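You operate a simulated robot arm through the tools that you are given. There is no shell and no other tool.

Carry out the task below with a simulated two-armed robot. There is one attempt and no reset: what you move stays moved.

TASK
Swap the swivel in the tackle box drawer for the tape roll, and shut the drawer.
Fine: hold the box as you pull and push; the swivel goes in the parts tray. Where these are worked on the way, their far stop is far enough and under half their travel is too little: tackle box drawer.

Only the result counts: the job must be done as asked and must still hold three seconds after the hand-in. Knocking over, shifting, dropping, spilling or breaking anything else fails it.

THE ROBOT
Two 6-joint arms with two-finger grippers on one trunk, on a base that moves. Base frame: it is fixed to the floor where the robot stands at the start and does not move with it; the origin is under the middle of the robot, x ahead of it, y to its left, z up; the surface under the hand at the start is at about z = 0.8. Lengths are in m, angles in degrees, forces in N, time in s.
The left shoulder is at the start at [0.07, 0.148, 1.402], the right one opposite. With the tool pointing down near the work surface each hand reaches from about 0.36 to 0.64 m from the robot's upright axis, wherever it stands, measured 20 degrees to its own side. Places, roughly: inside of the parts tray [0.5, 0.3, 0.8]; inside of the tackle box drawer [0.6, -0.2, 0.8]; tackle box (34x13x13 cm) [0.6, -0.1, 0.8]; tackle box drawer [0.5, -0.2, 0.8]. Payload 2.45 kg a hand.
The tool frame of a hand sits at the grasp point between the pads (the TCP): z along the fingers, y along the line on which they close. The tips reach 0.03 m beyond it. The gripper opens to 0.106 m; its body begins 0.079 m behind the TCP.
Orientation is told as [roll, pitch, yaw] about the base's x, y, z axes, in that order, counted from this pose: with the fingers straight down and closing along the base's y, the tool's x points along the base's -x, its y along +y and its z along -z.

THE INTERFACE
- The arms move only by the tool drive_tool. It takes "left_moves", "right_moves" or both (then of equal length, played together; a hand with none holds still); each is a list of rows, each an object (a shift or turn left out is 0, a gripper value left out holds the last) with "slide": the shift along the base's x, y, z in m, a list of three; "rot": the turn, a rotation vector about the base's x, y, z in rad, a list of three; "gripper": the gripper command, from -1 (fully open) to 1 (shut), values between in proportion. In form: [{"slide": [tx, ty, tz], "rot": [ax, ay, az], "gripper": gripper}, ...]. A call has 1 to 20 rows; each row is the pose to reach, as a shift and turn from the pose commanded when the call began. A row lasts 0.2 s, in which the tool goes at most 0.05 m and 8.6 degrees; a call with a longer step from one row to the next is refused whole, and so is a gripper value outside its range. Where a pose cannot be reached the arm comes as near as it can. A force on the tool above 60 N (or 10 N above the force at the start of the call, whichever is more), or a blocked arm, ends the call early, and 0.2 s more pass. The fingers move at their own pace (about 0.072 m/s each) and stop on an object; they squeeze with about 43 N. The grip force told is the motor's: it shows also when the fingers shut on nothing. Time passes only in rows, and 0.2 s behind the last, so rows that repeat a pose let the fingers close. The reply holds the time, the measured pose of the TCP, the force on the tool along the base axes, the opening and the grip force, in the units named above and with some noise, with the torque about the TCP (base axes, N m) and any sound that the robot's microphone picked up, and new pictures: "show" is both (left out), scene, wrist or none (wrist: the cameras of the hands that moved).
- Cameras (640 x 400 px; columns grow to the right, rows downward): "scene" is now at [0.1004, -0.0216, 1.6038]; the picture's right is [-0.28, -0.96, 0.00], its down [-0.86, 0.25, -0.45] and it looks along [0.43, -0.13, -0.89] (base axes); focal length 289 px, centre (320, 200). "left" rides on the left gripper at [0.076, 0.002, -0.106] in its tool frame; the picture's right is [-0.02, 1.00, 0.00], its down [-0.78, -0.02, -0.62] and it looks along [-0.62, -0.01, 0.78] (tool axes); focal length 247 px, centre (320, 200). "right" rides on the right gripper at [0.076, -0.002, -0.106] in its tool frame; the picture's right is [0.02, 1.00, 0.00], its down [-0.78, 0.02, -0.62] and it looks along [-0.62, 0.01, 0.78] (tool axes); focal length 247 px, centre (320, 200). There is no depth. A picture from a camera that has moved, and an enlarged one, comes with that camera's place and axes in the base frame and with its lens. The place of the scene camera against the robot may be out by one fixed shift of up to 0.025 m in any direction.
- raise_lower(by): slides the trunk up (or, below 0, down) by that many m; the arms and the scene camera ride with it, the base frame stays. It gives what a move gives, with no picture.
- steer(legs): drives the robot by 1 to 6 legs, each [ahead, left, turn to the left] in m, m and degrees, along the robot's own axes; the way and the turn of a leg run together, so that a leg with both is an arc; at most 1.5 m and 180 degrees a leg. The arms and the cameras ride along, it lands a little off, and it stops where it bumps. It gives what a move gives, and a new picture of the scene camera.
- aim_head(pan, tilt): turns the head with the scene camera to pan (to the left, within 86 degrees either way) and tilt (down, from -29 to 69), counted from straight ahead of the robot. It gives what a move gives, and a new picture of the scene camera.
- zoom(camera, box): a new picture of the part [left, top, right, bottom] of that camera's present view, enlarged. It takes no simulated time.
- close_job(): hands the job in; it is judged then, once.

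Places have to be worked out from the pictures, the camera data and where the tool is seen. Open the grippers and draw the arms clear of the work before you hand the job in, unless the task says otherwise.

The tools are called after "Emit:" as name(argument=value, ...) on one line, values as JSON. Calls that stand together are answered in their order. drive_tool: Moves the arms, as the interface text tells. Its arguments: {"type":"object","properties":{"left_moves":{"type":"array"},"right_moves":{"type":"array"},"show":{"type":"string","enum":["both","scene","wrist","none"]}},"required":[]} The other tools are called the same way: raise_lower (by) moves the trunk up or down; steer (legs) drives the base; aim_head (pan, tilt) turns the head that bears the scene camera; zoom (camera, box) takes an enlarged picture of a part of a camera's view; close_job () hands the job in.

At the start:

```text
time: 0.0
left_eef_pos: [0.5988, 0.0745, 1.0556]
left_tcp_rot: [0.0, 0.0, 0.0]
left_wrist_force: [-0.1, -0.7, 0.5]
left_ft_torque: [-0.04, 0.0, -0.02]
left_finger_gap: 0.1058
left_grip_force: 0.0
right_eef_pos: [0.4377, -0.4366, 1.1419]
right_tcp_rot: [0.0, 0.0, 0.0]
right_wrist_force: [1.0, 0.1, 0.4]
right_ft_torque: [0.0, 0.0, 0.02]
right_finger_gap: 0.106
right_grip_force: 0.1
trunk travel left (down, up): [-0.875, 0.065]
robot x, y, heading: [0.0001, -0.0008, -0.1]
head pan, tilt (commanded): [-16.4, 63.5]
```

scene: 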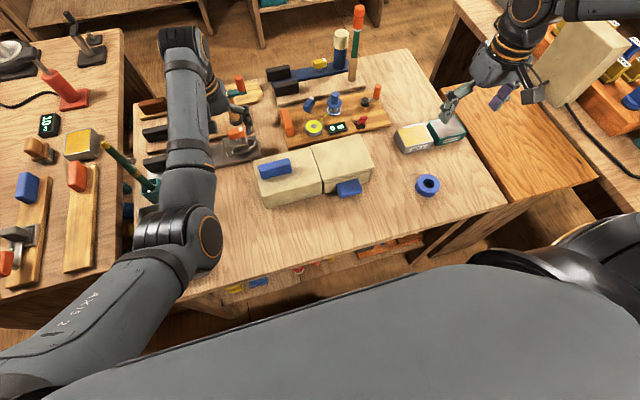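
right: 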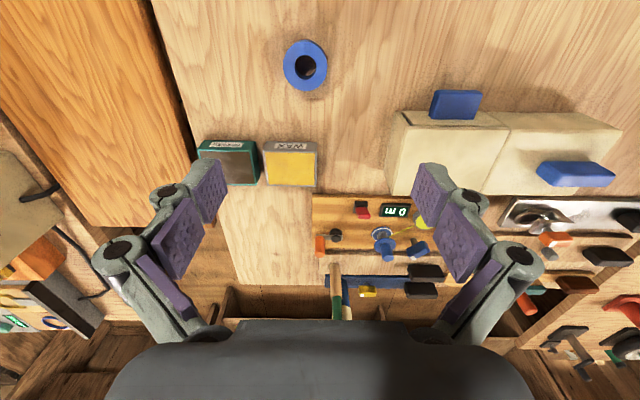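
left: 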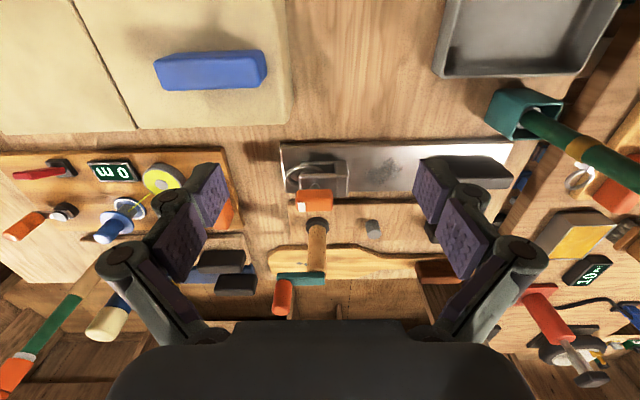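

I'll start by looking closer at the box, the tape roll and the tray before moving anything.

Emit:
zoom(camera="scene", box=[230, 110, 460, 250])

Emit:
zoom(camera="right", box=[380, 70, 640, 230])

Emit:
zoom(camera="left", box=[0, 0, 320, 200])

Emit:
zoom(camera="left", box=[280, 0, 640, 200])

```text
2.78 times, centred on (345, 180) of scene
camera zoom: at [0.1004, -0.0216, 1.6038], right [-0.28, -0.96, 0.0], down [-0.86, 0.25, -0.45], along [0.43, -0.13, -0.89], focal length 805 px, centre (250, 256)
```

zoom: 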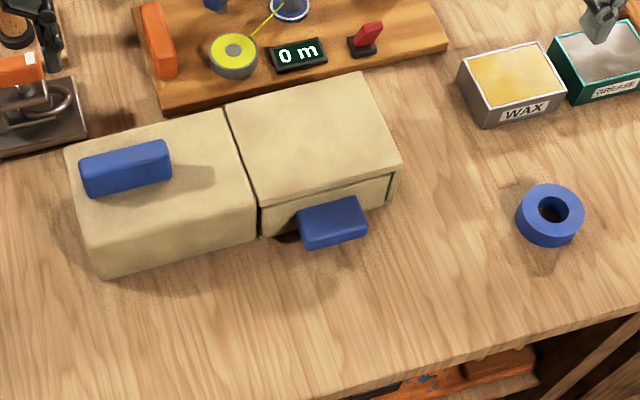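

```text
2.46 times, centred on (510, 150) of right
camera zoom: at [0.3616, -0.4399, 1.2482], right [-0.02, 1.0, 0.0], down [0.78, 0.02, 0.62], along [0.62, 0.01, -0.78], focal length 608 px, centre (-148, 323)
```

zoom: 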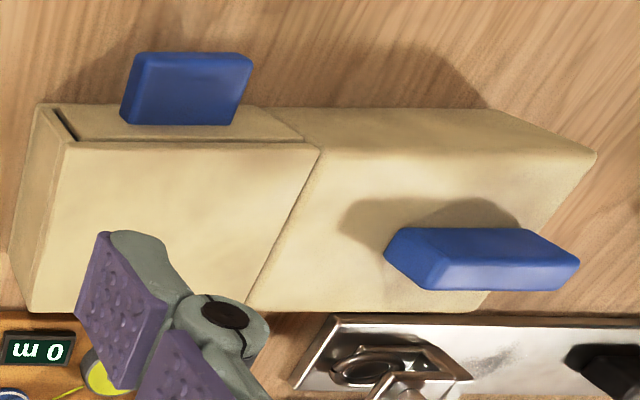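

```text
2.00 times, centred on (160, 100) of left
camera zoom: at [0.5231, 0.0766, 1.1625], right [0.02, 1.0, 0.0], down [0.78, -0.02, 0.62], along [0.62, -0.01, -0.78], focal length 494 px, centre (640, 400)
```

zoom: 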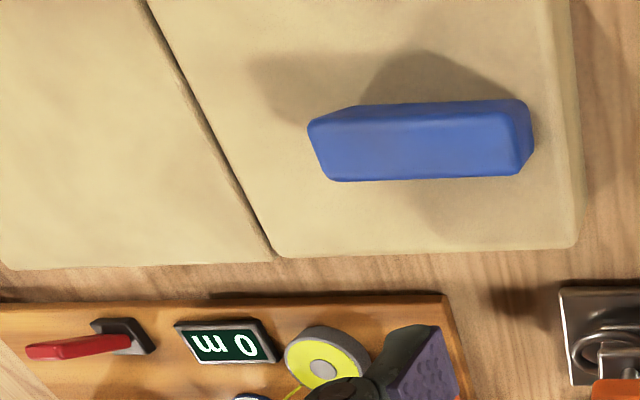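

```text
1.78 times, centred on (460, 100) of left
camera zoom: at [0.5231, 0.0766, 1.1625], right [0.02, 1.0, 0.0], down [0.78, -0.02, 0.62], along [0.62, -0.01, -0.78], focal length 439 px, centre (71, 378)
```

zoom: 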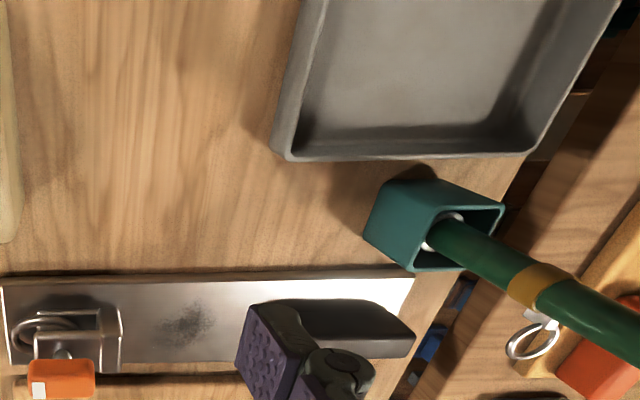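

The box has a fixed bar handle on top of its left half (about [0.57, -0.02, 0.91]). The drawer handle is on the front of its right half (about [0.48, -0.22, 0.85]), and the tape roll is near [0.44, -0.465]. I'll bring the right hand in high to view the drawer handle, and turn the left hand above the top handle.

Emit:
drive_tool(left_moves=[{"slide": [0, 0, 0.0], "rot": [0, 0, -0.14]}, {"slide": [0, 0, 0.0], "rot": [0, 0, -0.28]}, {"slide": [0, -0.01, 0.0], "rot": [0, 0, -0.42]}, {"slide": [0, -0.02, 0.0], "rot": [0, 0, -0.56]}, {"slide": [0, -0.03, 0.0], "rot": [0, 0, -0.7]}, {"slide": [-0.01, -0.04, 0.0], "rot": [0, 0, -0.84]}, {"slide": [-0.02, -0.05, 0.0], "rot": [0, 0, -0.98]}, {"slide": [-0.03, -0.06, 0.0], "rot": [0, 0, -1.12]}, {"slide": [-0.03, -0.07, 0.0], "rot": [0, 0, -1.26]}, {"slide": [-0.03, -0.085, 0.0], "rot": [0, 0, -1.4]}, {"slide": [-0.03, -0.098, 0.0], "rot": [0, 0, -1.5708]}], right_moves=[{"slide": [0, 0.02, -0.01]}, {"slide": [0, 0.04, -0.02]}, {"slide": [0, 0.06, -0.03]}, {"slide": [0, 0.08, -0.04]}, {"slide": [-0.005, 0.1, -0.05]}, {"slide": [-0.005, 0.12, -0.06]}, {"slide": [-0.01, 0.14, -0.07]}, {"slide": [-0.01, 0.16, -0.08]}, {"slide": [-0.01, 0.18, -0.09]}, {"slide": [-0.01, 0.2, -0.09]}, {"slide": [-0.01, 0.216, -0.09]}], show="both")

```text
refused: row 11 steps farther than a row can; nothing moved
```

The last turn step was too large, so I'll resend with even steps.

Emit:
drive_tool(left_moves=[{"slide": [0, 0, 0.0], "rot": [0, 0, -0.1428]}, {"slide": [0, 0, 0.0], "rot": [0, 0, -0.2856]}, {"slide": [0, -0.01, 0.0], "rot": [0, 0, -0.4284]}, {"slide": [0, -0.02, 0.0], "rot": [0, 0, -0.5712]}, {"slide": [0, -0.03, 0.0], "rot": [0, 0, -0.714]}, {"slide": [-0.01, -0.04, 0.0], "rot": [0, 0, -0.8568]}, {"slide": [-0.02, -0.05, 0.0], "rot": [0, 0, -0.9996]}, {"slide": [-0.03, -0.06, 0.0], "rot": [0, 0, -1.1424]}, {"slide": [-0.03, -0.07, 0.0], "rot": [0, 0, -1.2852]}, {"slide": [-0.03, -0.085, 0.0], "rot": [0, 0, -1.428]}, {"slide": [-0.03, -0.098, 0.0], "rot": [0, 0, -1.5708]}], right_moves=[{"slide": [0, 0.02, -0.01]}, {"slide": [0, 0.04, -0.02]}, {"slide": [0, 0.06, -0.03]}, {"slide": [0, 0.08, -0.04]}, {"slide": [-0.005, 0.1, -0.05]}, {"slide": [-0.005, 0.12, -0.06]}, {"slide": [-0.01, 0.14, -0.07]}, {"slide": [-0.01, 0.16, -0.08]}, {"slide": [-0.01, 0.18, -0.09]}, {"slide": [-0.01, 0.2, -0.09]}, {"slide": [-0.01, 0.216, -0.09]}], show="both")

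```text
time: 2.4
left_eef_pos: [0.6071, 0.0261, 1.043]
left_tcp_rot: [-0.2, 1.4, -88.7]
left_wrist_force: [0.0, -0.5, 0.5]
left_ft_torque: [0.0, 0.01, 0.04]
left_finger_gap: 0.1059
left_grip_force: 0.0
left hand out of reach, approached as far as the arm can: row 8, 9, 10, 11
right_eef_pos: [0.3849, -0.2943, 1.0703]
right_tcp_rot: [0.0, -0.2, 0.0]
right_wrist_force: [-0.5, -0.5, 0.3]
right_ft_torque: [0.01, 0.04, 0.0]
right_finger_gap: 0.106
right_grip_force: 0.1
right hand out of reach, approached as far as the arm can: row 6, 7, 8, 9, 10, 11
trunk travel left (down, up): [-0.875, 0.065]
robot x, y, heading: [-0.0001, 0.0022, 0.1]
head pan, tilt (commanded): [-16.4, 63.5]
camera scene: at [0.1, -0.0223, 1.6038], right [-0.28, -0.96, 0.0], down [-0.86, 0.25, -0.45], along [0.43, -0.13, -0.89], focal length 289 px, centre (320, 200)
camera right: at [0.3088, -0.2967, 1.1767], right [-0.02, 1.0, 0.0], down [0.78, 0.02, 0.62], along [0.62, 0.01, -0.78], focal length 247 px, centre (320, 200)
camera left: at [0.6076, 0.1001, 1.1517], right [1.0, 0.0, 0.0], down [0.0, -0.8, 0.6], along [0.0, -0.6, -0.8], focal length 247 px, centre (320, 200)
```

scene: 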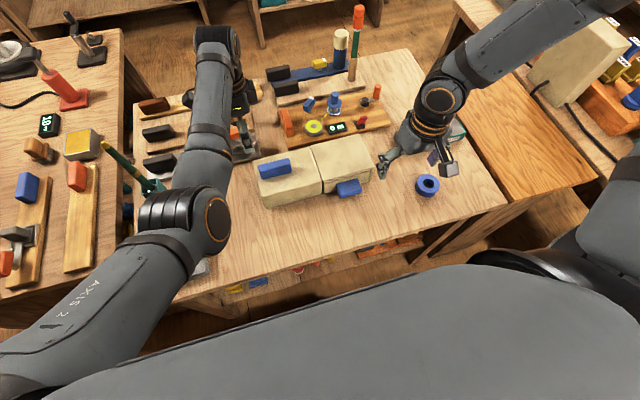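
right: 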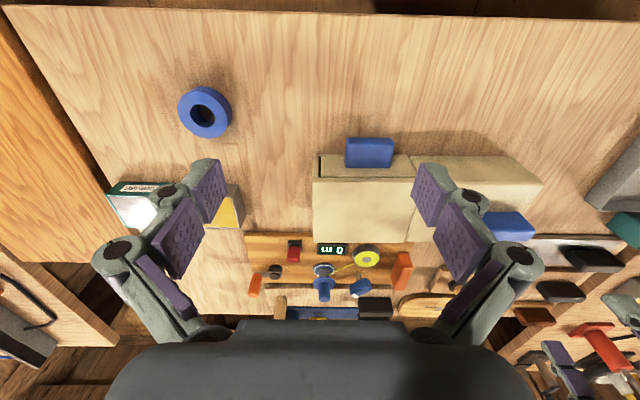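
left: 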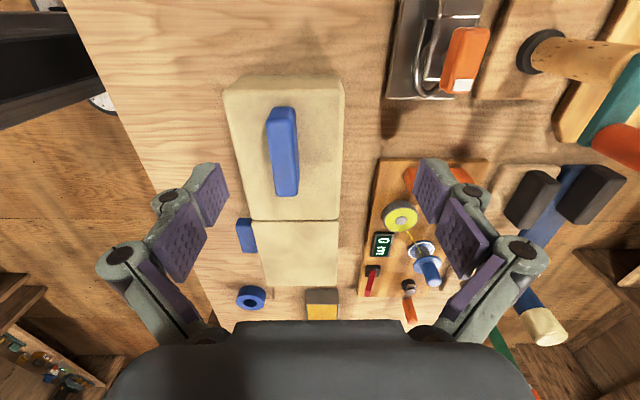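

Both hands hit arm limits because the wanted spots are awkward from this stance; shifting the base about 0.12 m right and 0.05 m back should help. First I'll check the floor space on the right.

Emit:
aim_head(pan=-60, tilt=45)

```text
time: 3.5
left_eef_pos: [0.6083, 0.0245, 1.045]
left_tcp_rot: [0.2, 1.2, -88.6]
left_wrist_force: [-0.5, 0.1, -0.5]
left_ft_torque: [0.01, 0.03, 0.0]
left_finger_gap: 0.106
left_grip_force: 0.1
right_eef_pos: [0.3862, -0.2937, 1.0695]
right_tcp_rot: [-0.1, -0.2, 0.1]
right_wrist_force: [0.6, -0.1, -0.8]
right_ft_torque: [-0.03, 0.04, -0.01]
right_finger_gap: 0.1062
right_grip_force: 0.0
trunk travel left (down, up): [-0.875, 0.065]
robot x, y, heading: [-0.004, -0.001, -0.3]
head pan, tilt (commanded): [-60.0, 45.0]
camera scene: at [0.081, -0.0742, 1.6272], right [-0.87, -0.5, 0.0], down [-0.35, 0.61, -0.71], along [0.35, -0.61, -0.71], focal length 289 px, centre (320, 200)
```

scene: 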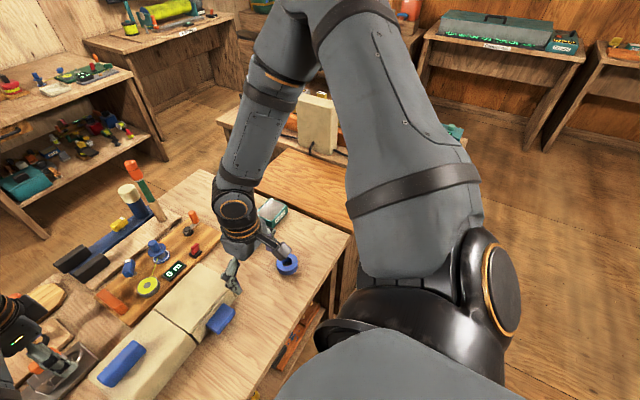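

The right side is clear near the robot. I'll drive 0.05 m back and 0.12 m right, keeping both hands high.

Emit:
steer(legs=[[-0.05, -0.12, 0]])

Emit:
aim_head(pan=-5, tilt=60)

```text
time: 4.8
left_eef_pos: [0.5597, -0.0947, 1.0458]
left_tcp_rot: [0.1, 0.9, -88.6]
left_wrist_force: [1.0, 0.0, 0.3]
left_ft_torque: [-0.02, 0.02, -0.02]
left_finger_gap: 0.1059
left_grip_force: 0.1
right_eef_pos: [0.3351, -0.4128, 1.07]
right_tcp_rot: [-0.2, 0.0, 0.1]
right_wrist_force: [0.0, 0.4, -0.4]
right_ft_torque: [-0.03, 0.01, -0.02]
right_finger_gap: 0.106
right_grip_force: 0.1
trunk travel left (down, up): [-0.875, 0.065]
robot x, y, heading: [-0.0527, -0.1244, -0.0]
head pan, tilt (commanded): [-60.0, 45.0]
camera scene: at [0.0318, -0.192, 1.6272], right [-0.87, -0.5, 0.0], down [-0.36, 0.61, -0.71], along [0.35, -0.61, -0.71], focal length 289 px, centre (320, 200)
```

scene: 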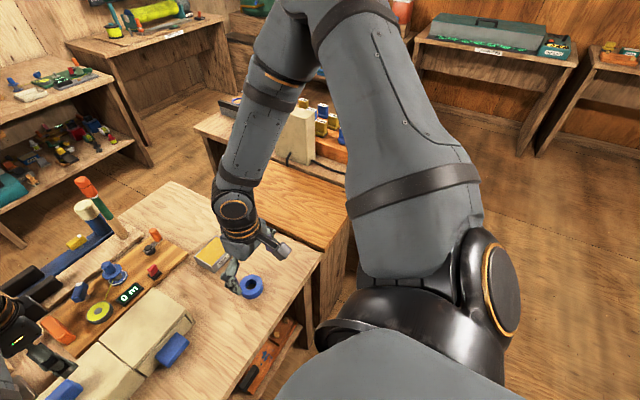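

```text
time: 6.0
left_eef_pos: [0.5586, -0.0912, 1.0447]
left_tcp_rot: [0.1, 1.4, -88.3]
left_wrist_force: [0.4, 0.0, -0.3]
left_ft_torque: [-0.03, 0.0, 0.0]
left_finger_gap: 0.106
left_grip_force: 0.1
right_eef_pos: [0.3352, -0.4143, 1.0703]
right_tcp_rot: [0.0, 0.0, 0.0]
right_wrist_force: [0.2, -1.6, 0.0]
right_ft_torque: [0.01, -0.02, -0.02]
right_finger_gap: 0.106
right_grip_force: 0.1
trunk travel left (down, up): [-0.875, 0.065]
robot x, y, heading: [-0.0545, -0.1209, -0.2]
head pan, tilt (commanded): [-5.0, 60.0]
camera scene: at [0.0564, -0.13, 1.6077], right [-0.09, -1.0, 0.0], down [-0.86, 0.07, -0.5], along [0.5, -0.04, -0.87], focal length 289 px, centre (320, 200)
```

scene: 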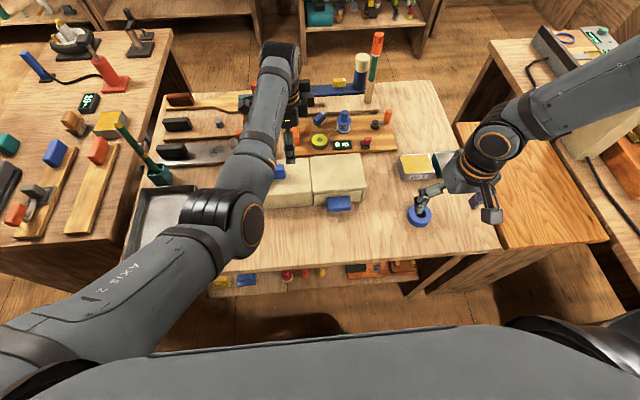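

The base is now at (-0.054, -0.121). A zero move will show how commanded poses relate to measured ones after those limits.

Emit:
drive_tool(left_moves=[{"slide": [0, 0, 0]}], right_moves=[{"slide": [0, 0, 0]}], show="none")

```text
time: 6.4
left_eef_pos: [0.5581, -0.0911, 1.0447]
left_tcp_rot: [0.1, 1.5, -88.2]
left_wrist_force: [0.2, 0.1, -0.4]
left_ft_torque: [0.01, 0.0, 0.01]
left_finger_gap: 0.1061
left_grip_force: 0.2
right_eef_pos: [0.3345, -0.415, 1.0704]
right_tcp_rot: [0.0, -0.1, 0.1]
right_wrist_force: [0.4, 0.3, -0.6]
right_ft_torque: [-0.05, 0.0, -0.01]
right_finger_gap: 0.1059
right_grip_force: 0.0
trunk travel left (down, up): [-0.875, 0.065]
robot x, y, heading: [-0.0486, -0.1206, -0.1]
head pan, tilt (commanded): [-5.0, 60.0]
```

The commanded pose now matches the measured one. I'll lower the right hand in free space and bring it in front of the drawer, and put the left hand above the top handle.

Emit:
drive_tool(right_moves=[{"slide": [0.02, 0, -0.04]}, {"slide": [0.03, 0, -0.08]}, {"slide": [0.045, 0, -0.12]}, {"slide": [0.045, 0.04, -0.12]}, {"slide": [0.045, 0.08, -0.12]}, {"slide": [0.045, 0.12, -0.12]}, {"slide": [0.045, 0.16, -0.12]}, {"slide": [0.045, 0.195, -0.12]}], left_moves=[{"slide": [0, 0.01, 0]}, {"slide": [0.005, 0.02, 0]}, {"slide": [0.005, 0.03, 0]}, {"slide": [0.01, 0.04, 0]}, {"slide": [0.015, 0.05, 0]}, {"slide": [0.015, 0.06, 0]}, {"slide": [0.015, 0.067, -0.01]}, {"slide": [0.015, 0.067, -0.02]}], show="both")

```text
time: 8.2
left_eef_pos: [0.5747, -0.0298, 1.0252]
left_tcp_rot: [0.1, 1.1, -88.6]
left_wrist_force: [0.0, -0.8, -0.3]
left_ft_torque: [0.0, 0.02, 0.0]
left_finger_gap: 0.1059
left_grip_force: 0.0
right_eef_pos: [0.2938, -0.4078, 1.0088]
right_tcp_rot: [0.1, -0.1, 0.1]
right_wrist_force: [0.5, -0.3, 0.4]
right_ft_torque: [-0.01, 0.0, -0.03]
right_finger_gap: 0.1057
right_grip_force: 0.0
right hand out of reach, approached as far as the arm can: row 1, 2, 3, 4, 5, 6, 7, 8
trunk travel left (down, up): [-0.875, 0.065]
robot x, y, heading: [-0.0526, -0.1205, -0.1]
head pan, tilt (commanded): [-5.0, 60.0]
camera scene: at [0.0569, -0.1304, 1.6076], right [-0.09, -1.0, 0.0], down [-0.86, 0.07, -0.5], along [0.5, -0.04, -0.87], focal length 289 px, centre (320, 200)
camera right: at [0.2183, -0.4102, 1.1154], right [-0.02, 1.0, 0.0], down [0.78, 0.02, 0.62], along [0.62, 0.02, -0.78], focal length 247 px, centre (320, 200)
camera left: at [0.5738, 0.0453, 1.1341], right [1.0, 0.0, 0.0], down [0.0, -0.8, 0.61], along [0.0, -0.61, -0.8], focal length 247 px, centre (320, 200)
```

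scene: 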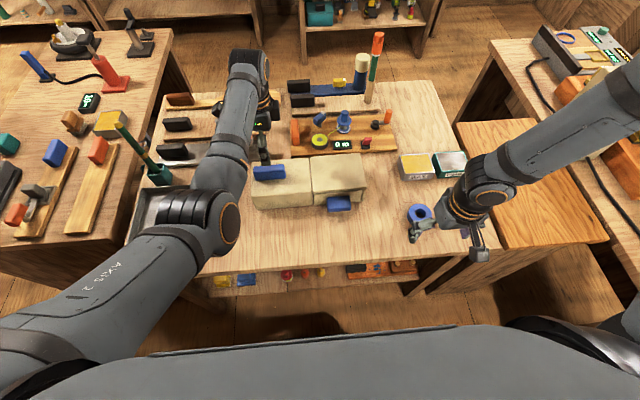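
right: 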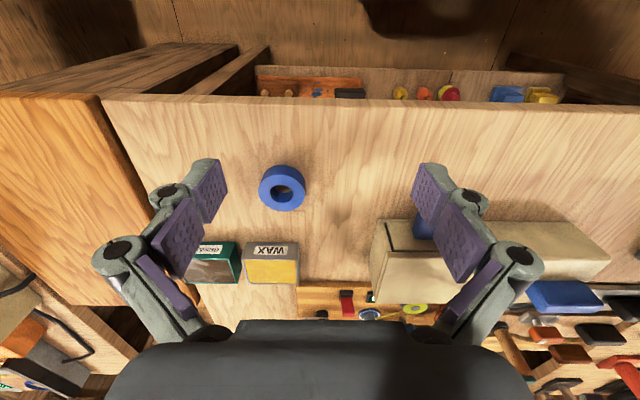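
left: 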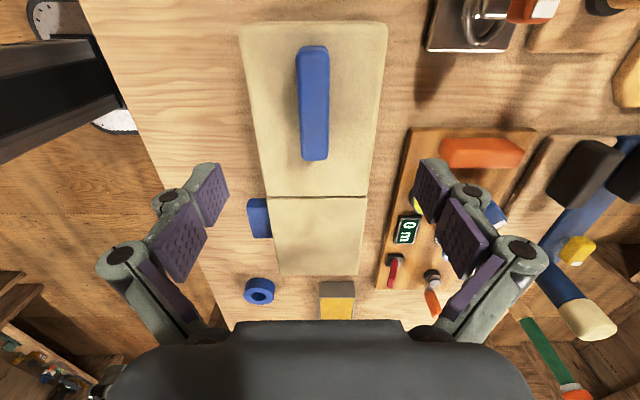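

The left hand is well placed above the top handle. The right arm got trapped in a folded pose, so I'll take it back outwards to its roomy starting posture first.

Emit:
drive_tool(right_moves=[{"slide": [0.01, -0.02, 0.03]}, {"slide": [0.03, -0.05, 0.06]}, {"slide": [0.05, -0.08, 0.09]}, {"slide": [0.07, -0.11, 0.12]}, {"slide": [0.09, -0.14, 0.13]}, {"slide": [0.11, -0.16, 0.13]}], show="none")

```text
time: 9.6
left_eef_pos: [0.5735, -0.0284, 1.0254]
left_tcp_rot: [-0.1, 1.1, -88.6]
left_wrist_force: [-0.1, -0.6, -0.5]
left_ft_torque: [0.02, 0.04, -0.03]
left_finger_gap: 0.1061
left_grip_force: 0.1
right_eef_pos: [0.4072, -0.572, 1.1376]
right_tcp_rot: [0.0, 0.0, 0.1]
right_wrist_force: [0.7, 0.4, -0.8]
right_ft_torque: [0.0, 0.06, 0.04]
right_finger_gap: 0.1061
right_grip_force: 0.0
trunk travel left (down, up): [-0.875, 0.065]
robot x, y, heading: [-0.0482, -0.1233, 0.2]
head pan, tilt (commanded): [-5.0, 60.0]
```

Free again. Now I'll lower the hand while farther out, then sweep inwards, watching for limits.

Emit:
drive_tool(right_moves=[{"slide": [0.03, 0.02, -0.03]}, {"slide": [0.05, 0.05, -0.06]}, {"slide": [0.065, 0.08, -0.09]}, {"slide": [0.065, 0.11, -0.12]}, {"slide": [0.065, 0.14, -0.15]}, {"slide": [0.065, 0.16, -0.18]}, {"slide": [0.06, 0.19, -0.19]}, {"slide": [0.055, 0.22, -0.19]}, {"slide": [0.05, 0.25, -0.19]}], show="none")

```text
time: 11.6
left_eef_pos: [0.5731, -0.0296, 1.0269]
left_tcp_rot: [0.1, 1.1, -88.6]
left_wrist_force: [0.1, -0.5, 0.1]
left_ft_torque: [0.01, 0.0, 0.0]
left_finger_gap: 0.1058
left_grip_force: 0.2
right_eef_pos: [0.377, -0.4666, 1.0035]
right_tcp_rot: [0.1, -0.2, 0.2]
right_wrist_force: [0.8, 0.7, 0.8]
right_ft_torque: [0.03, 0.04, 0.0]
right_finger_gap: 0.1062
right_grip_force: 0.1
right hand out of reach, approached as far as the arm can: row 3, 4, 5, 6, 7, 8, 9
trunk travel left (down, up): [-0.875, 0.065]
robot x, y, heading: [-0.0509, -0.121, 0.2]
head pan, tilt (commanded): [-5.0, 60.0]
```

The right arm stalled again at [0.377, -0.467, 1.00]. I'll look at its posture to see which joint is limiting it.

Emit:
aim_head(pan=-45, tilt=25)

```text
time: 12.7
left_eef_pos: [0.5735, -0.0284, 1.0256]
left_tcp_rot: [0.2, 1.0, -88.6]
left_wrist_force: [-0.1, -0.8, 0.4]
left_ft_torque: [-0.02, 0.02, -0.01]
left_finger_gap: 0.1061
left_grip_force: 0.0
right_eef_pos: [0.3766, -0.4664, 1.0024]
right_tcp_rot: [0.1, -0.2, 0.2]
right_wrist_force: [-0.6, 0.3, -0.8]
right_ft_torque: [0.01, -0.02, 0.02]
right_finger_gap: 0.1059
right_grip_force: 0.1
trunk travel left (down, up): [-0.875, 0.065]
robot x, y, heading: [-0.0501, -0.1208, 0.0]
head pan, tilt (commanded): [-45.0, 25.0]
camera scene: at [0.0551, -0.1893, 1.6577], right [-0.71, -0.71, 0.0], down [-0.3, 0.3, -0.91], along [0.64, -0.64, -0.42], focal length 289 px, centre (320, 200)
```

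scene: 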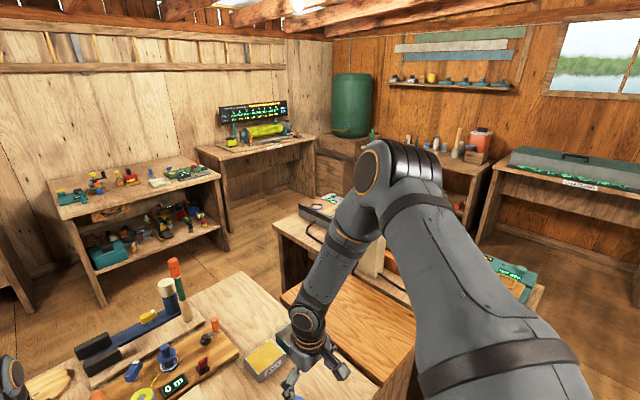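

The arm seems stuck on a direction limit at about 25° outwards from the shoulder, probably a wrist roll bound at yaw 0. I'll back out a little and test whether turning the tool by +90° frees it.

Emit:
drive_tool(right_moves=[{"slide": [0.01, -0.03, 0.03]}, {"slide": [0.02, -0.06, 0.06]}, {"slide": [0.02, -0.08, 0.09]}, {"slide": [0.02, -0.08, 0.1], "rot": [0, 0, 0.14]}, {"slide": [0.02, -0.08, 0.1], "rot": [0, 0, 0.28]}, {"slide": [0.02, -0.08, 0.1], "rot": [0, 0, 0.42]}, {"slide": [0.02, -0.08, 0.1], "rot": [0, 0, 0.56]}, {"slide": [0.02, -0.08, 0.1], "rot": [0, 0, 0.7]}], show="scene")

```text
time: 14.5
left_eef_pos: [0.5735, -0.0296, 1.0258]
left_tcp_rot: [0.0, 1.2, -88.6]
left_wrist_force: [0.1, 1.0, 0.8]
left_ft_torque: [0.01, 0.03, 0.03]
left_finger_gap: 0.1062
left_grip_force: 0.0
right_eef_pos: [0.3954, -0.5448, 1.1028]
right_tcp_rot: [0.0, -0.1, 40.3]
right_wrist_force: [-0.5, 0.3, -0.2]
right_ft_torque: [0.0, -0.01, 0.01]
right_finger_gap: 0.1061
right_grip_force: 0.0
trunk travel left (down, up): [-0.875, 0.065]
robot x, y, heading: [-0.049, -0.124, 0.1]
head pan, tilt (commanded): [-45.0, 25.0]
camera scene: at [0.0554, -0.1896, 1.6577], right [-0.71, -0.71, 0.0], down [-0.3, 0.3, -0.91], along [0.64, -0.64, -0.42], focal length 289 px, centre (320, 200)
```

scene: 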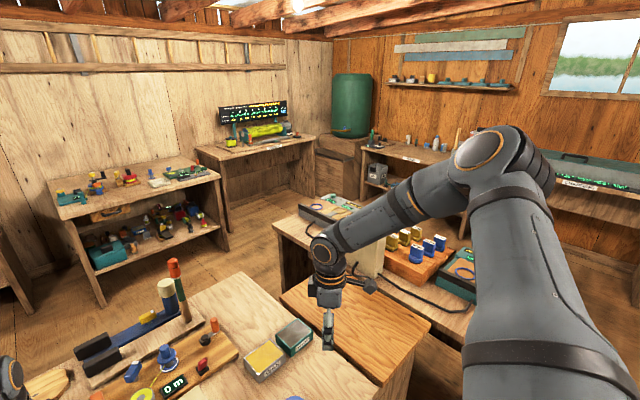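

Turning works (yaw 40° now), and the elbow swung outwards. Next I'll test moving inwards with the elbow out in this posture.

Emit:
drive_tool(right_moves=[{"slide": [0.02, 0.04, 0]}, {"slide": [0.03, 0.08, -0.02]}, {"slide": [0.03, 0.12, -0.04]}, {"slide": [0.03, 0.16, -0.06]}, {"slide": [0.03, 0.2, -0.08]}, {"slide": [0.03, 0.24, -0.1]}], show="scene")

```text
time: 15.9
left_eef_pos: [0.574, -0.0305, 1.0262]
left_tcp_rot: [0.2, 1.1, -88.6]
left_wrist_force: [-0.3, -0.6, -0.1]
left_ft_torque: [0.03, -0.01, 0.03]
left_finger_gap: 0.1058
left_grip_force: 0.0
right_eef_pos: [0.3562, -0.4345, 1.0516]
right_tcp_rot: [-0.1, -0.3, 40.2]
right_wrist_force: [-0.4, 0.2, 0.9]
right_ft_torque: [-0.01, -0.04, 0.0]
right_finger_gap: 0.1059
right_grip_force: 0.1
right hand out of reach, approached as far as the arm can: row 2, 3, 4, 5, 6
trunk travel left (down, up): [-0.875, 0.065]
robot x, y, heading: [-0.0483, -0.1217, -0.1]
head pan, tilt (commanded): [-45.0, 25.0]
camera scene: at [0.0537, -0.1905, 1.6578], right [-0.71, -0.71, 0.0], down [-0.3, 0.3, -0.91], along [0.64, -0.64, -0.42], focal length 289 px, centre (320, 200)
```

scene: 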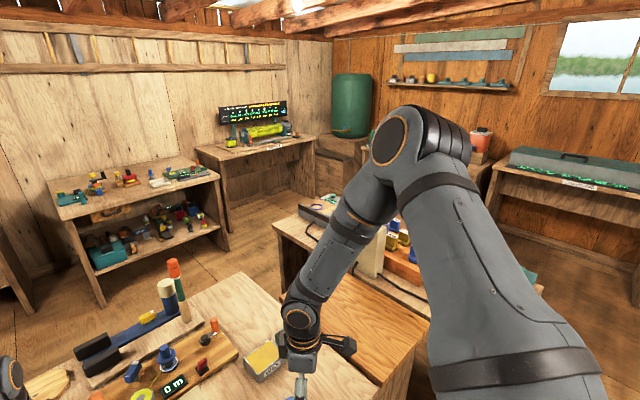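

The limit sits at the same shoulder angle whatever the tool yaw. I'll test whether it depends on height by going up and then inwards.

Emit:
drive_tool(right_moves=[{"slide": [0.02, -0.03, 0.04]}, {"slide": [0.04, -0.05, 0.08]}, {"slide": [0.06, -0.05, 0.12]}, {"slide": [0.08, -0.03, 0.15]}, {"slide": [0.1, 0.0, 0.16]}, {"slide": [0.12, 0.03, 0.16]}, {"slide": [0.13, 0.07, 0.16]}, {"slide": [0.14, 0.11, 0.16]}, {"slide": [0.14, 0.15, 0.16]}], show="none")

```text
refused: row 1 steps farther than a row can; nothing moved
```

That row's step was slightly too long; resending with smaller steps.

Emit:
drive_tool(right_moves=[{"slide": [0.02, -0.02, 0.03]}, {"slide": [0.035, -0.04, 0.06]}, {"slide": [0.05, -0.05, 0.1]}, {"slide": [0.07, -0.03, 0.13]}, {"slide": [0.09, 0.0, 0.16]}, {"slide": [0.12, 0.03, 0.16]}, {"slide": [0.13, 0.07, 0.16]}, {"slide": [0.14, 0.11, 0.16]}, {"slide": [0.14, 0.15, 0.16]}], show="none")

```text
time: 17.9
left_eef_pos: [0.5731, -0.0293, 1.0261]
left_tcp_rot: [0.1, 1.1, -88.5]
left_wrist_force: [-0.9, 0.4, 0.1]
left_ft_torque: [-0.02, -0.03, -0.02]
left_finger_gap: 0.106
left_grip_force: 0.1
right_eef_pos: [0.3952, -0.4457, 1.1986]
right_tcp_rot: [0.0, -0.1, 40.3]
right_wrist_force: [-0.3, 0.6, -0.2]
right_ft_torque: [0.02, -0.04, -0.01]
right_finger_gap: 0.106
right_grip_force: 0.1
right hand out of reach, approached as far as the arm can: row 4, 5, 6, 7, 8, 9
trunk travel left (down, up): [-0.875, 0.065]
robot x, y, heading: [-0.0487, -0.1194, 0.1]
head pan, tilt (commanded): [-45.0, 25.0]
```

The limit is the same at every height, so it looks like a bound on the right shoulder's swing in this posture. I'll look at the left arm's posture to compare.

Emit:
aim_head(pan=45, tilt=30)

Emit:
aim_head(pan=-75, tilt=30)

```text
time: 19.6
left_eef_pos: [0.5724, -0.0292, 1.0267]
left_tcp_rot: [0.1, 1.1, -88.7]
left_wrist_force: [-0.5, -0.5, -0.1]
left_ft_torque: [0.03, 0.01, -0.02]
left_finger_gap: 0.106
left_grip_force: 0.1
right_eef_pos: [0.3955, -0.4458, 1.198]
right_tcp_rot: [0.0, -0.2, 40.2]
right_wrist_force: [0.2, 0.1, -0.1]
right_ft_torque: [0.0, -0.02, 0.0]
right_finger_gap: 0.1059
right_grip_force: 0.1
trunk travel left (down, up): [-0.875, 0.065]
robot x, y, heading: [-0.051, -0.1218, -0.1]
head pan, tilt (commanded): [45.0, 30.0]
camera scene: at [0.0538, -0.0605, 1.6498], right [0.71, -0.71, 0.0], down [-0.35, -0.35, -0.87], along [0.61, 0.61, -0.5], focal length 289 px, centre (320, 200)
```

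scene: 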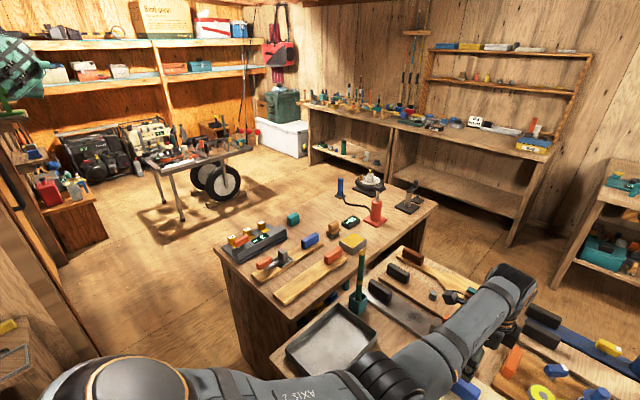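

```text
time: 21.6
left_eef_pos: [0.573, -0.0301, 1.0273]
left_tcp_rot: [0.1, 1.1, -88.6]
left_wrist_force: [-1.0, -0.2, 1.0]
left_ft_torque: [-0.02, 0.02, 0.01]
left_finger_gap: 0.1062
left_grip_force: 0.1
right_eef_pos: [0.398, -0.4438, 1.1971]
right_tcp_rot: [-0.1, -0.1, 40.2]
right_wrist_force: [-0.8, 0.3, -0.3]
right_ft_torque: [-0.03, 0.01, 0.04]
right_finger_gap: 0.106
right_grip_force: 0.0
trunk travel left (down, up): [-0.875, 0.065]
robot x, y, heading: [-0.0532, -0.1214, 0.1]
head pan, tilt (commanded): [-75.0, 30.0]
camera scene: at [0.0135, -0.2118, 1.6498], right [-0.97, -0.26, 0.0], down [-0.13, 0.48, -0.87], along [0.23, -0.84, -0.5], focal length 289 px, centre (320, 200)
```

scene: 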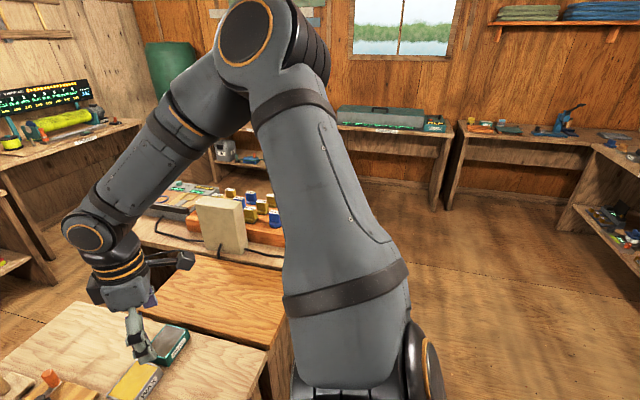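

The two arms are in different postures: the right elbow is raised and out, the left elbow is low. As an experiment, I'll turn the right tool to yaw 90°. In the next call I'll tilt its fingers inwards to see how much further in it can reach.

Emit:
drive_tool(right_moves=[{"slide": [0, -0.02, 0], "rot": [0, 0, 0.145]}, {"slide": [0, -0.04, -0.01], "rot": [0, 0, 0.29]}, {"slide": [0, -0.06, -0.02], "rot": [0, 0, 0.435]}, {"slide": [0, -0.08, -0.03], "rot": [0, 0, 0.58]}, {"slide": [0, -0.08, -0.04], "rot": [0, 0, 0.725]}, {"slide": [0, -0.08, -0.05], "rot": [0, 0, 0.87]}], show="none")

Emit:
drive_tool(right_moves=[{"slide": [0, 0, 0], "rot": [0.13, 0, 0]}, {"slide": [0, 0, 0], "rot": [0.26, 0, 0]}, {"slide": [0, 0, 0], "rot": [0.39, 0, 0]}, {"slide": [0, 0, 0], "rot": [0.52, 0, 0]}, {"slide": [0, 0, 0], "rot": [0.65, 0, 0]}, {"slide": [0, 0, 0], "rot": [0.78, 0, 0]}], show="scene")

```text
time: 23.0
left_eef_pos: [0.5731, -0.0288, 1.0259]
left_tcp_rot: [0.1, 1.1, -88.6]
left_wrist_force: [-0.4, -0.4, -0.2]
left_ft_torque: [0.01, 0.01, -0.02]
left_finger_gap: 0.1061
left_grip_force: 0.0
right_eef_pos: [0.3996, -0.5193, 1.1503]
right_tcp_rot: [-0.1, -0.1, 90.2]
right_wrist_force: [0.1, 0.0, 0.7]
right_ft_torque: [0.02, 0.02, 0.02]
right_finger_gap: 0.1058
right_grip_force: 0.0
trunk travel left (down, up): [-0.875, 0.065]
robot x, y, heading: [-0.0493, -0.1235, 0.1]
head pan, tilt (commanded): [-75.0, 30.0]
```

```text
time: 24.4
left_eef_pos: [0.574, -0.0292, 1.0268]
left_tcp_rot: [0.2, 1.1, -88.6]
left_wrist_force: [-0.2, 0.4, -0.5]
left_ft_torque: [0.02, -0.01, -0.04]
left_finger_gap: 0.1059
left_grip_force: 0.2
right_eef_pos: [0.3815, -0.5186, 1.1577]
right_tcp_rot: [-0.4, -44.8, 90.3]
right_wrist_force: [-1.1, 0.0, 0.0]
right_ft_torque: [0.01, 0.03, -0.03]
right_finger_gap: 0.106
right_grip_force: 0.1
right hand out of reach, approached as far as the arm can: row 6
trunk travel left (down, up): [-0.875, 0.065]
robot x, y, heading: [-0.0491, -0.1175, 0.1]
head pan, tilt (commanded): [-75.0, 30.0]
camera scene: at [0.0117, -0.2134, 1.6498], right [-0.97, -0.26, 0.0], down [-0.13, 0.48, -0.87], along [0.23, -0.84, -0.5], focal length 289 px, centre (320, 200)
```

scene: 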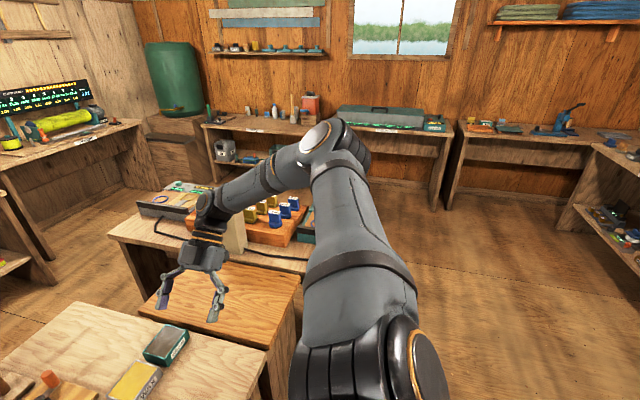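

The tilt to 45° inwards worked and the elbow swung lower. Now I'll test how far inwards the hand can travel with this tilt.

Emit:
drive_tool(right_moves=[{"slide": [0.01, 0.04, 0]}, {"slide": [0.02, 0.08, -0.01]}, {"slide": [0.03, 0.12, -0.02]}, {"slide": [0.03, 0.16, -0.03]}, {"slide": [0.03, 0.2, -0.04]}, {"slide": [0.03, 0.24, -0.05]}, {"slide": [0.03, 0.27, -0.06]}], show="scene")

```text
time: 26.0
left_eef_pos: [0.5744, -0.0296, 1.0265]
left_tcp_rot: [0.2, 1.1, -88.4]
left_wrist_force: [-0.1, 0.2, 0.7]
left_ft_torque: [0.01, 0.0, 0.0]
left_finger_gap: 0.1062
left_grip_force: 0.1
right_eef_pos: [0.3443, -0.3404, 1.1385]
right_tcp_rot: [-0.2, -44.7, 90.2]
right_wrist_force: [0.2, 0.1, -0.5]
right_ft_torque: [-0.02, -0.03, 0.03]
right_finger_gap: 0.1059
right_grip_force: 0.1
right hand out of reach, approached as far as the arm can: row 1, 2, 3, 4, 5, 6, 7
trunk travel left (down, up): [-0.875, 0.065]
robot x, y, heading: [-0.0522, -0.1208, -0.0]
head pan, tilt (commanded): [-75.0, 30.0]
camera scene: at [0.0136, -0.2116, 1.6498], right [-0.97, -0.26, 0.0], down [-0.13, 0.48, -0.87], along [0.23, -0.84, -0.5], focal length 289 px, centre (320, 200)
```

scene: 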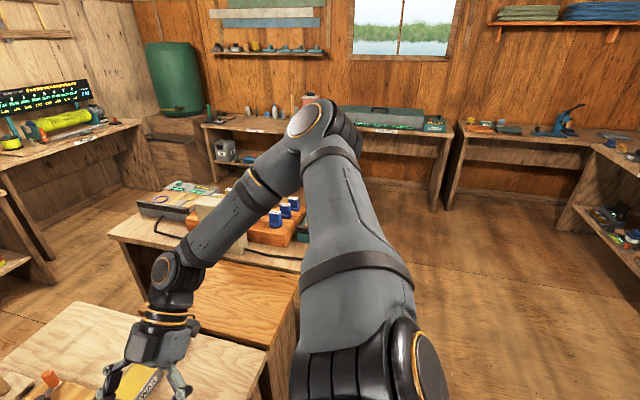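

Even tilted, the hand stays limited, so the elbow-up posture itself is the problem. The left arm's elbow-low posture gives good inward reach, so I'll swivel the right arm into the mirrored posture. First step: undo the tilt and move out to open space.

Emit:
drive_tool(right_moves=[{"slide": [0.01, -0.03, 0.0], "rot": [-0.13, 0, 0]}, {"slide": [0.02, -0.06, 0.0], "rot": [-0.26, 0, 0]}, {"slide": [0.03, -0.09, 0.0], "rot": [-0.39, 0, 0]}, {"slide": [0.04, -0.12, 0.01], "rot": [-0.52, 0, 0]}, {"slide": [0.05, -0.15, 0.01], "rot": [-0.65, 0, 0]}, {"slide": [0.056, -0.18, 0.01], "rot": [-0.78, 0, 0]}], show="none")

```text
time: 27.4
left_eef_pos: [0.5739, -0.0291, 1.0259]
left_tcp_rot: [0.2, 1.2, -88.6]
left_wrist_force: [0.8, 0.1, -0.3]
left_ft_torque: [0.03, -0.01, -0.01]
left_finger_gap: 0.106
left_grip_force: 0.0
right_eef_pos: [0.3961, -0.5198, 1.153]
right_tcp_rot: [0.0, 0.0, 90.0]
right_wrist_force: [0.2, -0.1, -0.1]
right_ft_torque: [-0.03, -0.01, 0.0]
right_finger_gap: 0.106
right_grip_force: 0.1
trunk travel left (down, up): [-0.875, 0.065]
robot x, y, heading: [-0.0542, -0.1232, 0.2]
head pan, tilt (commanded): [-75.0, 30.0]
```

The right hand is vertical in open space at [0.396, -0.52, 1.153]. Now I'll bend the wrist so the hand points outwards, keeping the wrist point fixed, and see how the arm follows.

Emit:
drive_tool(right_moves=[{"slide": [0.0213, -0.0242, 0.0024], "rot": [-0.1104, -0.097, 0]}, {"slide": [0.0421, -0.0479, 0.0094], "rot": [-0.2208, -0.194, 0]}, {"slide": [0.062, -0.0705, 0.021], "rot": [-0.3312, -0.2911, 0]}, {"slide": [0.0805, -0.0916, 0.037], "rot": [-0.4416, -0.3881, 0]}, {"slide": [0.0974, -0.1108, 0.0568], "rot": [-0.552, -0.4851, 0]}, {"slide": [0.1121, -0.1275, 0.0802], "rot": [-0.6624, -0.5821, 0]}, {"slide": [0.1244, -0.1416, 0.1065], "rot": [-0.7728, -0.6791, 0]}, {"slide": [0.134, -0.1525, 0.1354], "rot": [-0.8832, -0.7762, 0]}, {"slide": [0.1408, -0.1602, 0.166], "rot": [-0.9936, -0.8732, 0]}, {"slide": [0.1445, -0.1644, 0.1979], "rot": [-1.104, -0.9702, 0]}], show="scene")

```text
time: 29.6
left_eef_pos: [0.5725, -0.0291, 1.0254]
left_tcp_rot: [0.1, 1.2, -88.7]
left_wrist_force: [-0.9, 1.0, 0.3]
left_ft_torque: [-0.01, 0.02, -0.03]
left_finger_gap: 0.1064
left_grip_force: 0.1
right_eef_pos: [0.5372, -0.6843, 1.3518]
right_tcp_rot: [-81.3, 48.4, 47.8]
right_wrist_force: [-0.4, -0.5, 0.6]
right_ft_torque: [-0.01, -0.02, -0.02]
right_finger_gap: 0.106
right_grip_force: 0.1
trunk travel left (down, up): [-0.875, 0.065]
robot x, y, heading: [-0.051, -0.1228, 0.3]
head pan, tilt (commanded): [-75.0, 30.0]
camera scene: at [0.0131, -0.2118, 1.6498], right [-0.97, -0.26, 0.0], down [-0.13, 0.48, -0.87], along [0.23, -0.84, -0.5], focal length 289 px, centre (320, 200)
```

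scene: 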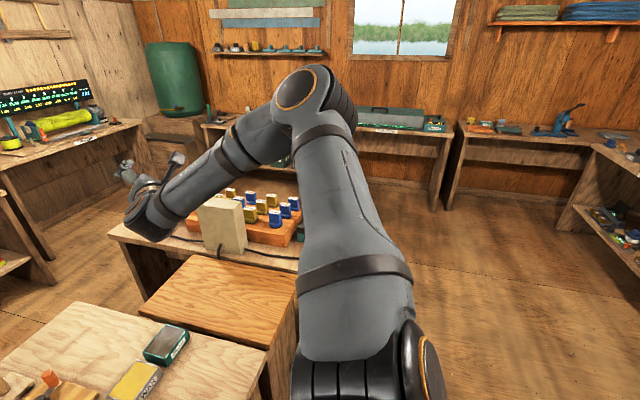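

The wrist bends freely. I'll continue bending a bit past the shoulder–wrist line so the later swivel is well defined.

Emit:
drive_tool(right_moves=[{"slide": [0.0005, -0.0006, 0.0323], "rot": [-0.1104, -0.097, 0]}, {"slide": [-0.002, 0.0023, 0.0643], "rot": [-0.2208, -0.194, 0]}, {"slide": [-0.0076, 0.0086, 0.0955], "rot": [-0.3312, -0.2911, 0]}, {"slide": [-0.0162, 0.0184, 0.1251], "rot": [-0.4416, -0.3881, 0]}], show="scene")

```text
time: 30.6
left_eef_pos: [0.5731, -0.0291, 1.0259]
left_tcp_rot: [-0.1, 1.2, -88.6]
left_wrist_force: [0.0, -0.3, 0.9]
left_ft_torque: [0.01, -0.02, -0.01]
left_finger_gap: 0.1061
left_grip_force: 0.1
right_eef_pos: [0.5214, -0.662, 1.4744]
right_tcp_rot: [-128.9, 41.6, 13.3]
right_wrist_force: [-0.2, 0.6, -0.9]
right_ft_torque: [0.01, 0.03, 0.04]
right_finger_gap: 0.106
right_grip_force: 0.1
trunk travel left (down, up): [-0.875, 0.065]
robot x, y, heading: [-0.05, -0.1206, 0.3]
head pan, tilt (commanded): [-75.0, 30.0]
camera scene: at [0.013, -0.2117, 1.6498], right [-0.97, -0.26, 0.0], down [-0.13, 0.48, -0.87], along [0.23, -0.84, -0.5], focal length 289 px, centre (320, 200)
```

scene: 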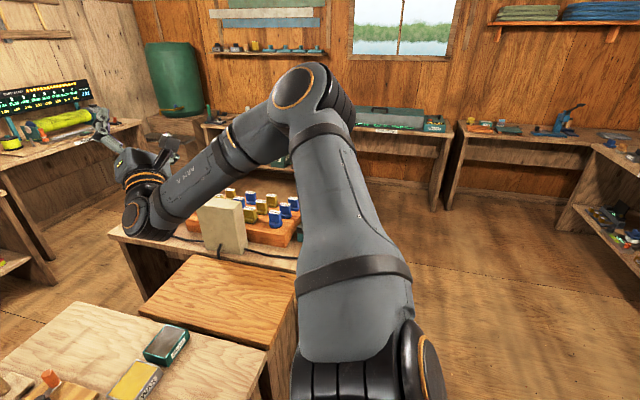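

Now the swivel: I'll rotate the whole hand about the shoulder–wrist line so the elbow goes from up to out to down, in two halves.

Emit:
drive_tool(right_moves=[{"slide": [-0.0094, -0.0132, -0.0086], "rot": [0.1222, -0.0813, -0.0091]}, {"slide": [-0.0182, -0.0251, -0.0195], "rot": [0.2443, -0.1626, -0.0182]}, {"slide": [-0.026, -0.0355, -0.0325], "rot": [0.3665, -0.2439, -0.0273]}, {"slide": [-0.0329, -0.0441, -0.0472], "rot": [0.4886, -0.3252, -0.0365]}, {"slide": [-0.0385, -0.0508, -0.0633], "rot": [0.6108, -0.4065, -0.0456]}, {"slide": [-0.0429, -0.0554, -0.0806], "rot": [0.7329, -0.4877, -0.0547]}, {"slide": [-0.0458, -0.0578, -0.0986], "rot": [0.8551, -0.569, -0.0638]}, {"slide": [-0.0473, -0.058, -0.1169], "rot": [0.9773, -0.6503, -0.0729]}, {"slide": [-0.0473, -0.0559, -0.1351], "rot": [1.0994, -0.7316, -0.082]}, {"slide": [-0.0458, -0.0516, -0.1529], "rot": [1.2216, -0.8129, -0.0911]}], show="scene")

```text
time: 32.8
left_eef_pos: [0.5731, -0.0283, 1.0261]
left_tcp_rot: [0.1, 1.2, -88.5]
left_wrist_force: [-0.4, -0.2, 0.3]
left_ft_torque: [-0.05, 0.0, 0.01]
left_finger_gap: 0.1058
left_grip_force: 0.0
right_eef_pos: [0.4768, -0.717, 1.3211]
right_tcp_rot: [-75.3, -26.4, 16.1]
right_wrist_force: [0.0, 0.2, -0.3]
right_ft_torque: [0.0, -0.01, 0.04]
right_finger_gap: 0.1059
right_grip_force: 0.0
trunk travel left (down, up): [-0.875, 0.065]
robot x, y, heading: [-0.0528, -0.1214, 0.1]
head pan, tilt (commanded): [-75.0, 30.0]
camera scene: at [0.0136, -0.2119, 1.6498], right [-0.97, -0.26, 0.0], down [-0.13, 0.48, -0.87], along [0.23, -0.84, -0.5], focal length 289 px, centre (320, 200)
```

scene: 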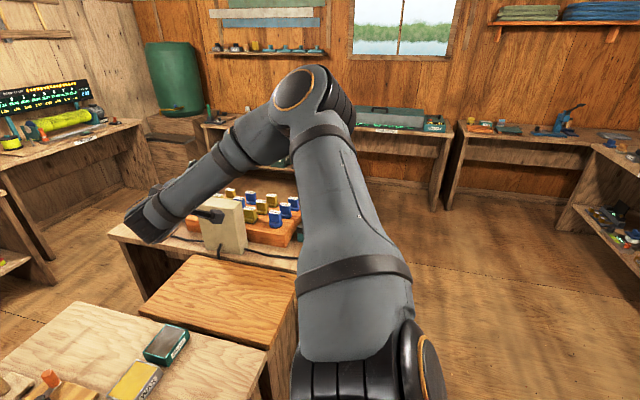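

Only the wrist turned; the elbow stayed put, so elbow placement depends on the wrist position alone. I'll look closely at the right shoulder to understand its joints.

Emit:
aim_head(pan=-86, tilt=60)

Emit:
aim_head(pan=86, tilt=60)

```text
time: 33.7
left_eef_pos: [0.5732, -0.0304, 1.0265]
left_tcp_rot: [0.1, 1.1, -88.6]
left_wrist_force: [0.3, -0.7, -0.2]
left_ft_torque: [-0.01, 0.0, 0.01]
left_finger_gap: 0.106
left_grip_force: 0.0
right_eef_pos: [0.4771, -0.7181, 1.3216]
right_tcp_rot: [-75.3, -26.3, 16.2]
right_wrist_force: [-0.3, -0.1, 0.2]
right_ft_torque: [0.0, 0.0, -0.02]
right_finger_gap: 0.1062
right_grip_force: 0.0
trunk travel left (down, up): [-0.875, 0.065]
robot x, y, heading: [-0.0506, -0.1209, 0.1]
head pan, tilt (commanded): [-85.9, 60.0]
camera scene: at [-0.0053, -0.191, 1.6078], right [-1.0, -0.07, 0.0], down [-0.06, 0.86, -0.5], along [0.04, -0.5, -0.87], focal length 289 px, centre (320, 200)
```

scene: 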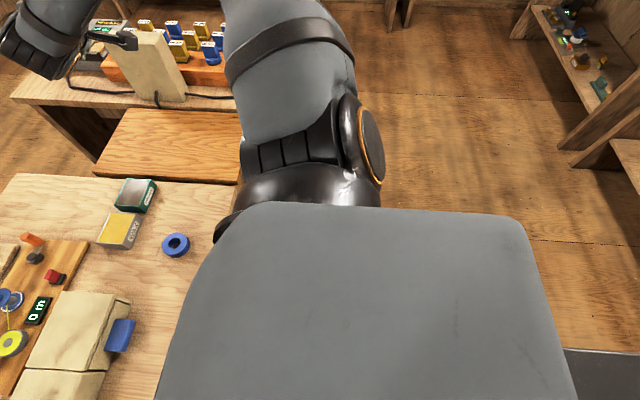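

```text
time: 36.3
left_eef_pos: [0.5737, -0.0292, 1.0264]
left_tcp_rot: [0.1, 1.1, -88.5]
left_wrist_force: [0.2, -0.3, -0.5]
left_ft_torque: [0.01, -0.01, 0.0]
left_finger_gap: 0.1058
left_grip_force: 0.1
right_eef_pos: [0.4772, -0.7167, 1.3204]
right_tcp_rot: [-75.4, -26.3, 16.2]
right_wrist_force: [-0.5, -0.3, 0.2]
right_ft_torque: [0.0, 0.01, 0.0]
right_finger_gap: 0.106
right_grip_force: 0.0
trunk travel left (down, up): [-0.875, 0.065]
robot x, y, heading: [-0.0468, -0.1193, 0.4]
head pan, tilt (commanded): [85.9, 60.0]
camera scene: at [-0.0055, -0.0581, 1.6077], right [1.0, -0.07, 0.0], down [-0.06, -0.86, -0.5], along [0.03, 0.5, -0.87], focal length 289 px, centre (320, 200)
```

scene: 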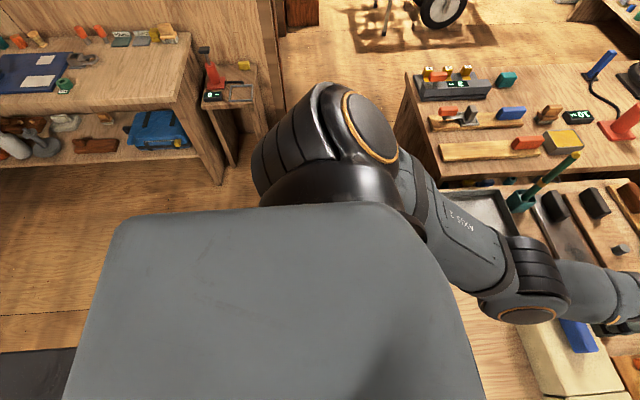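

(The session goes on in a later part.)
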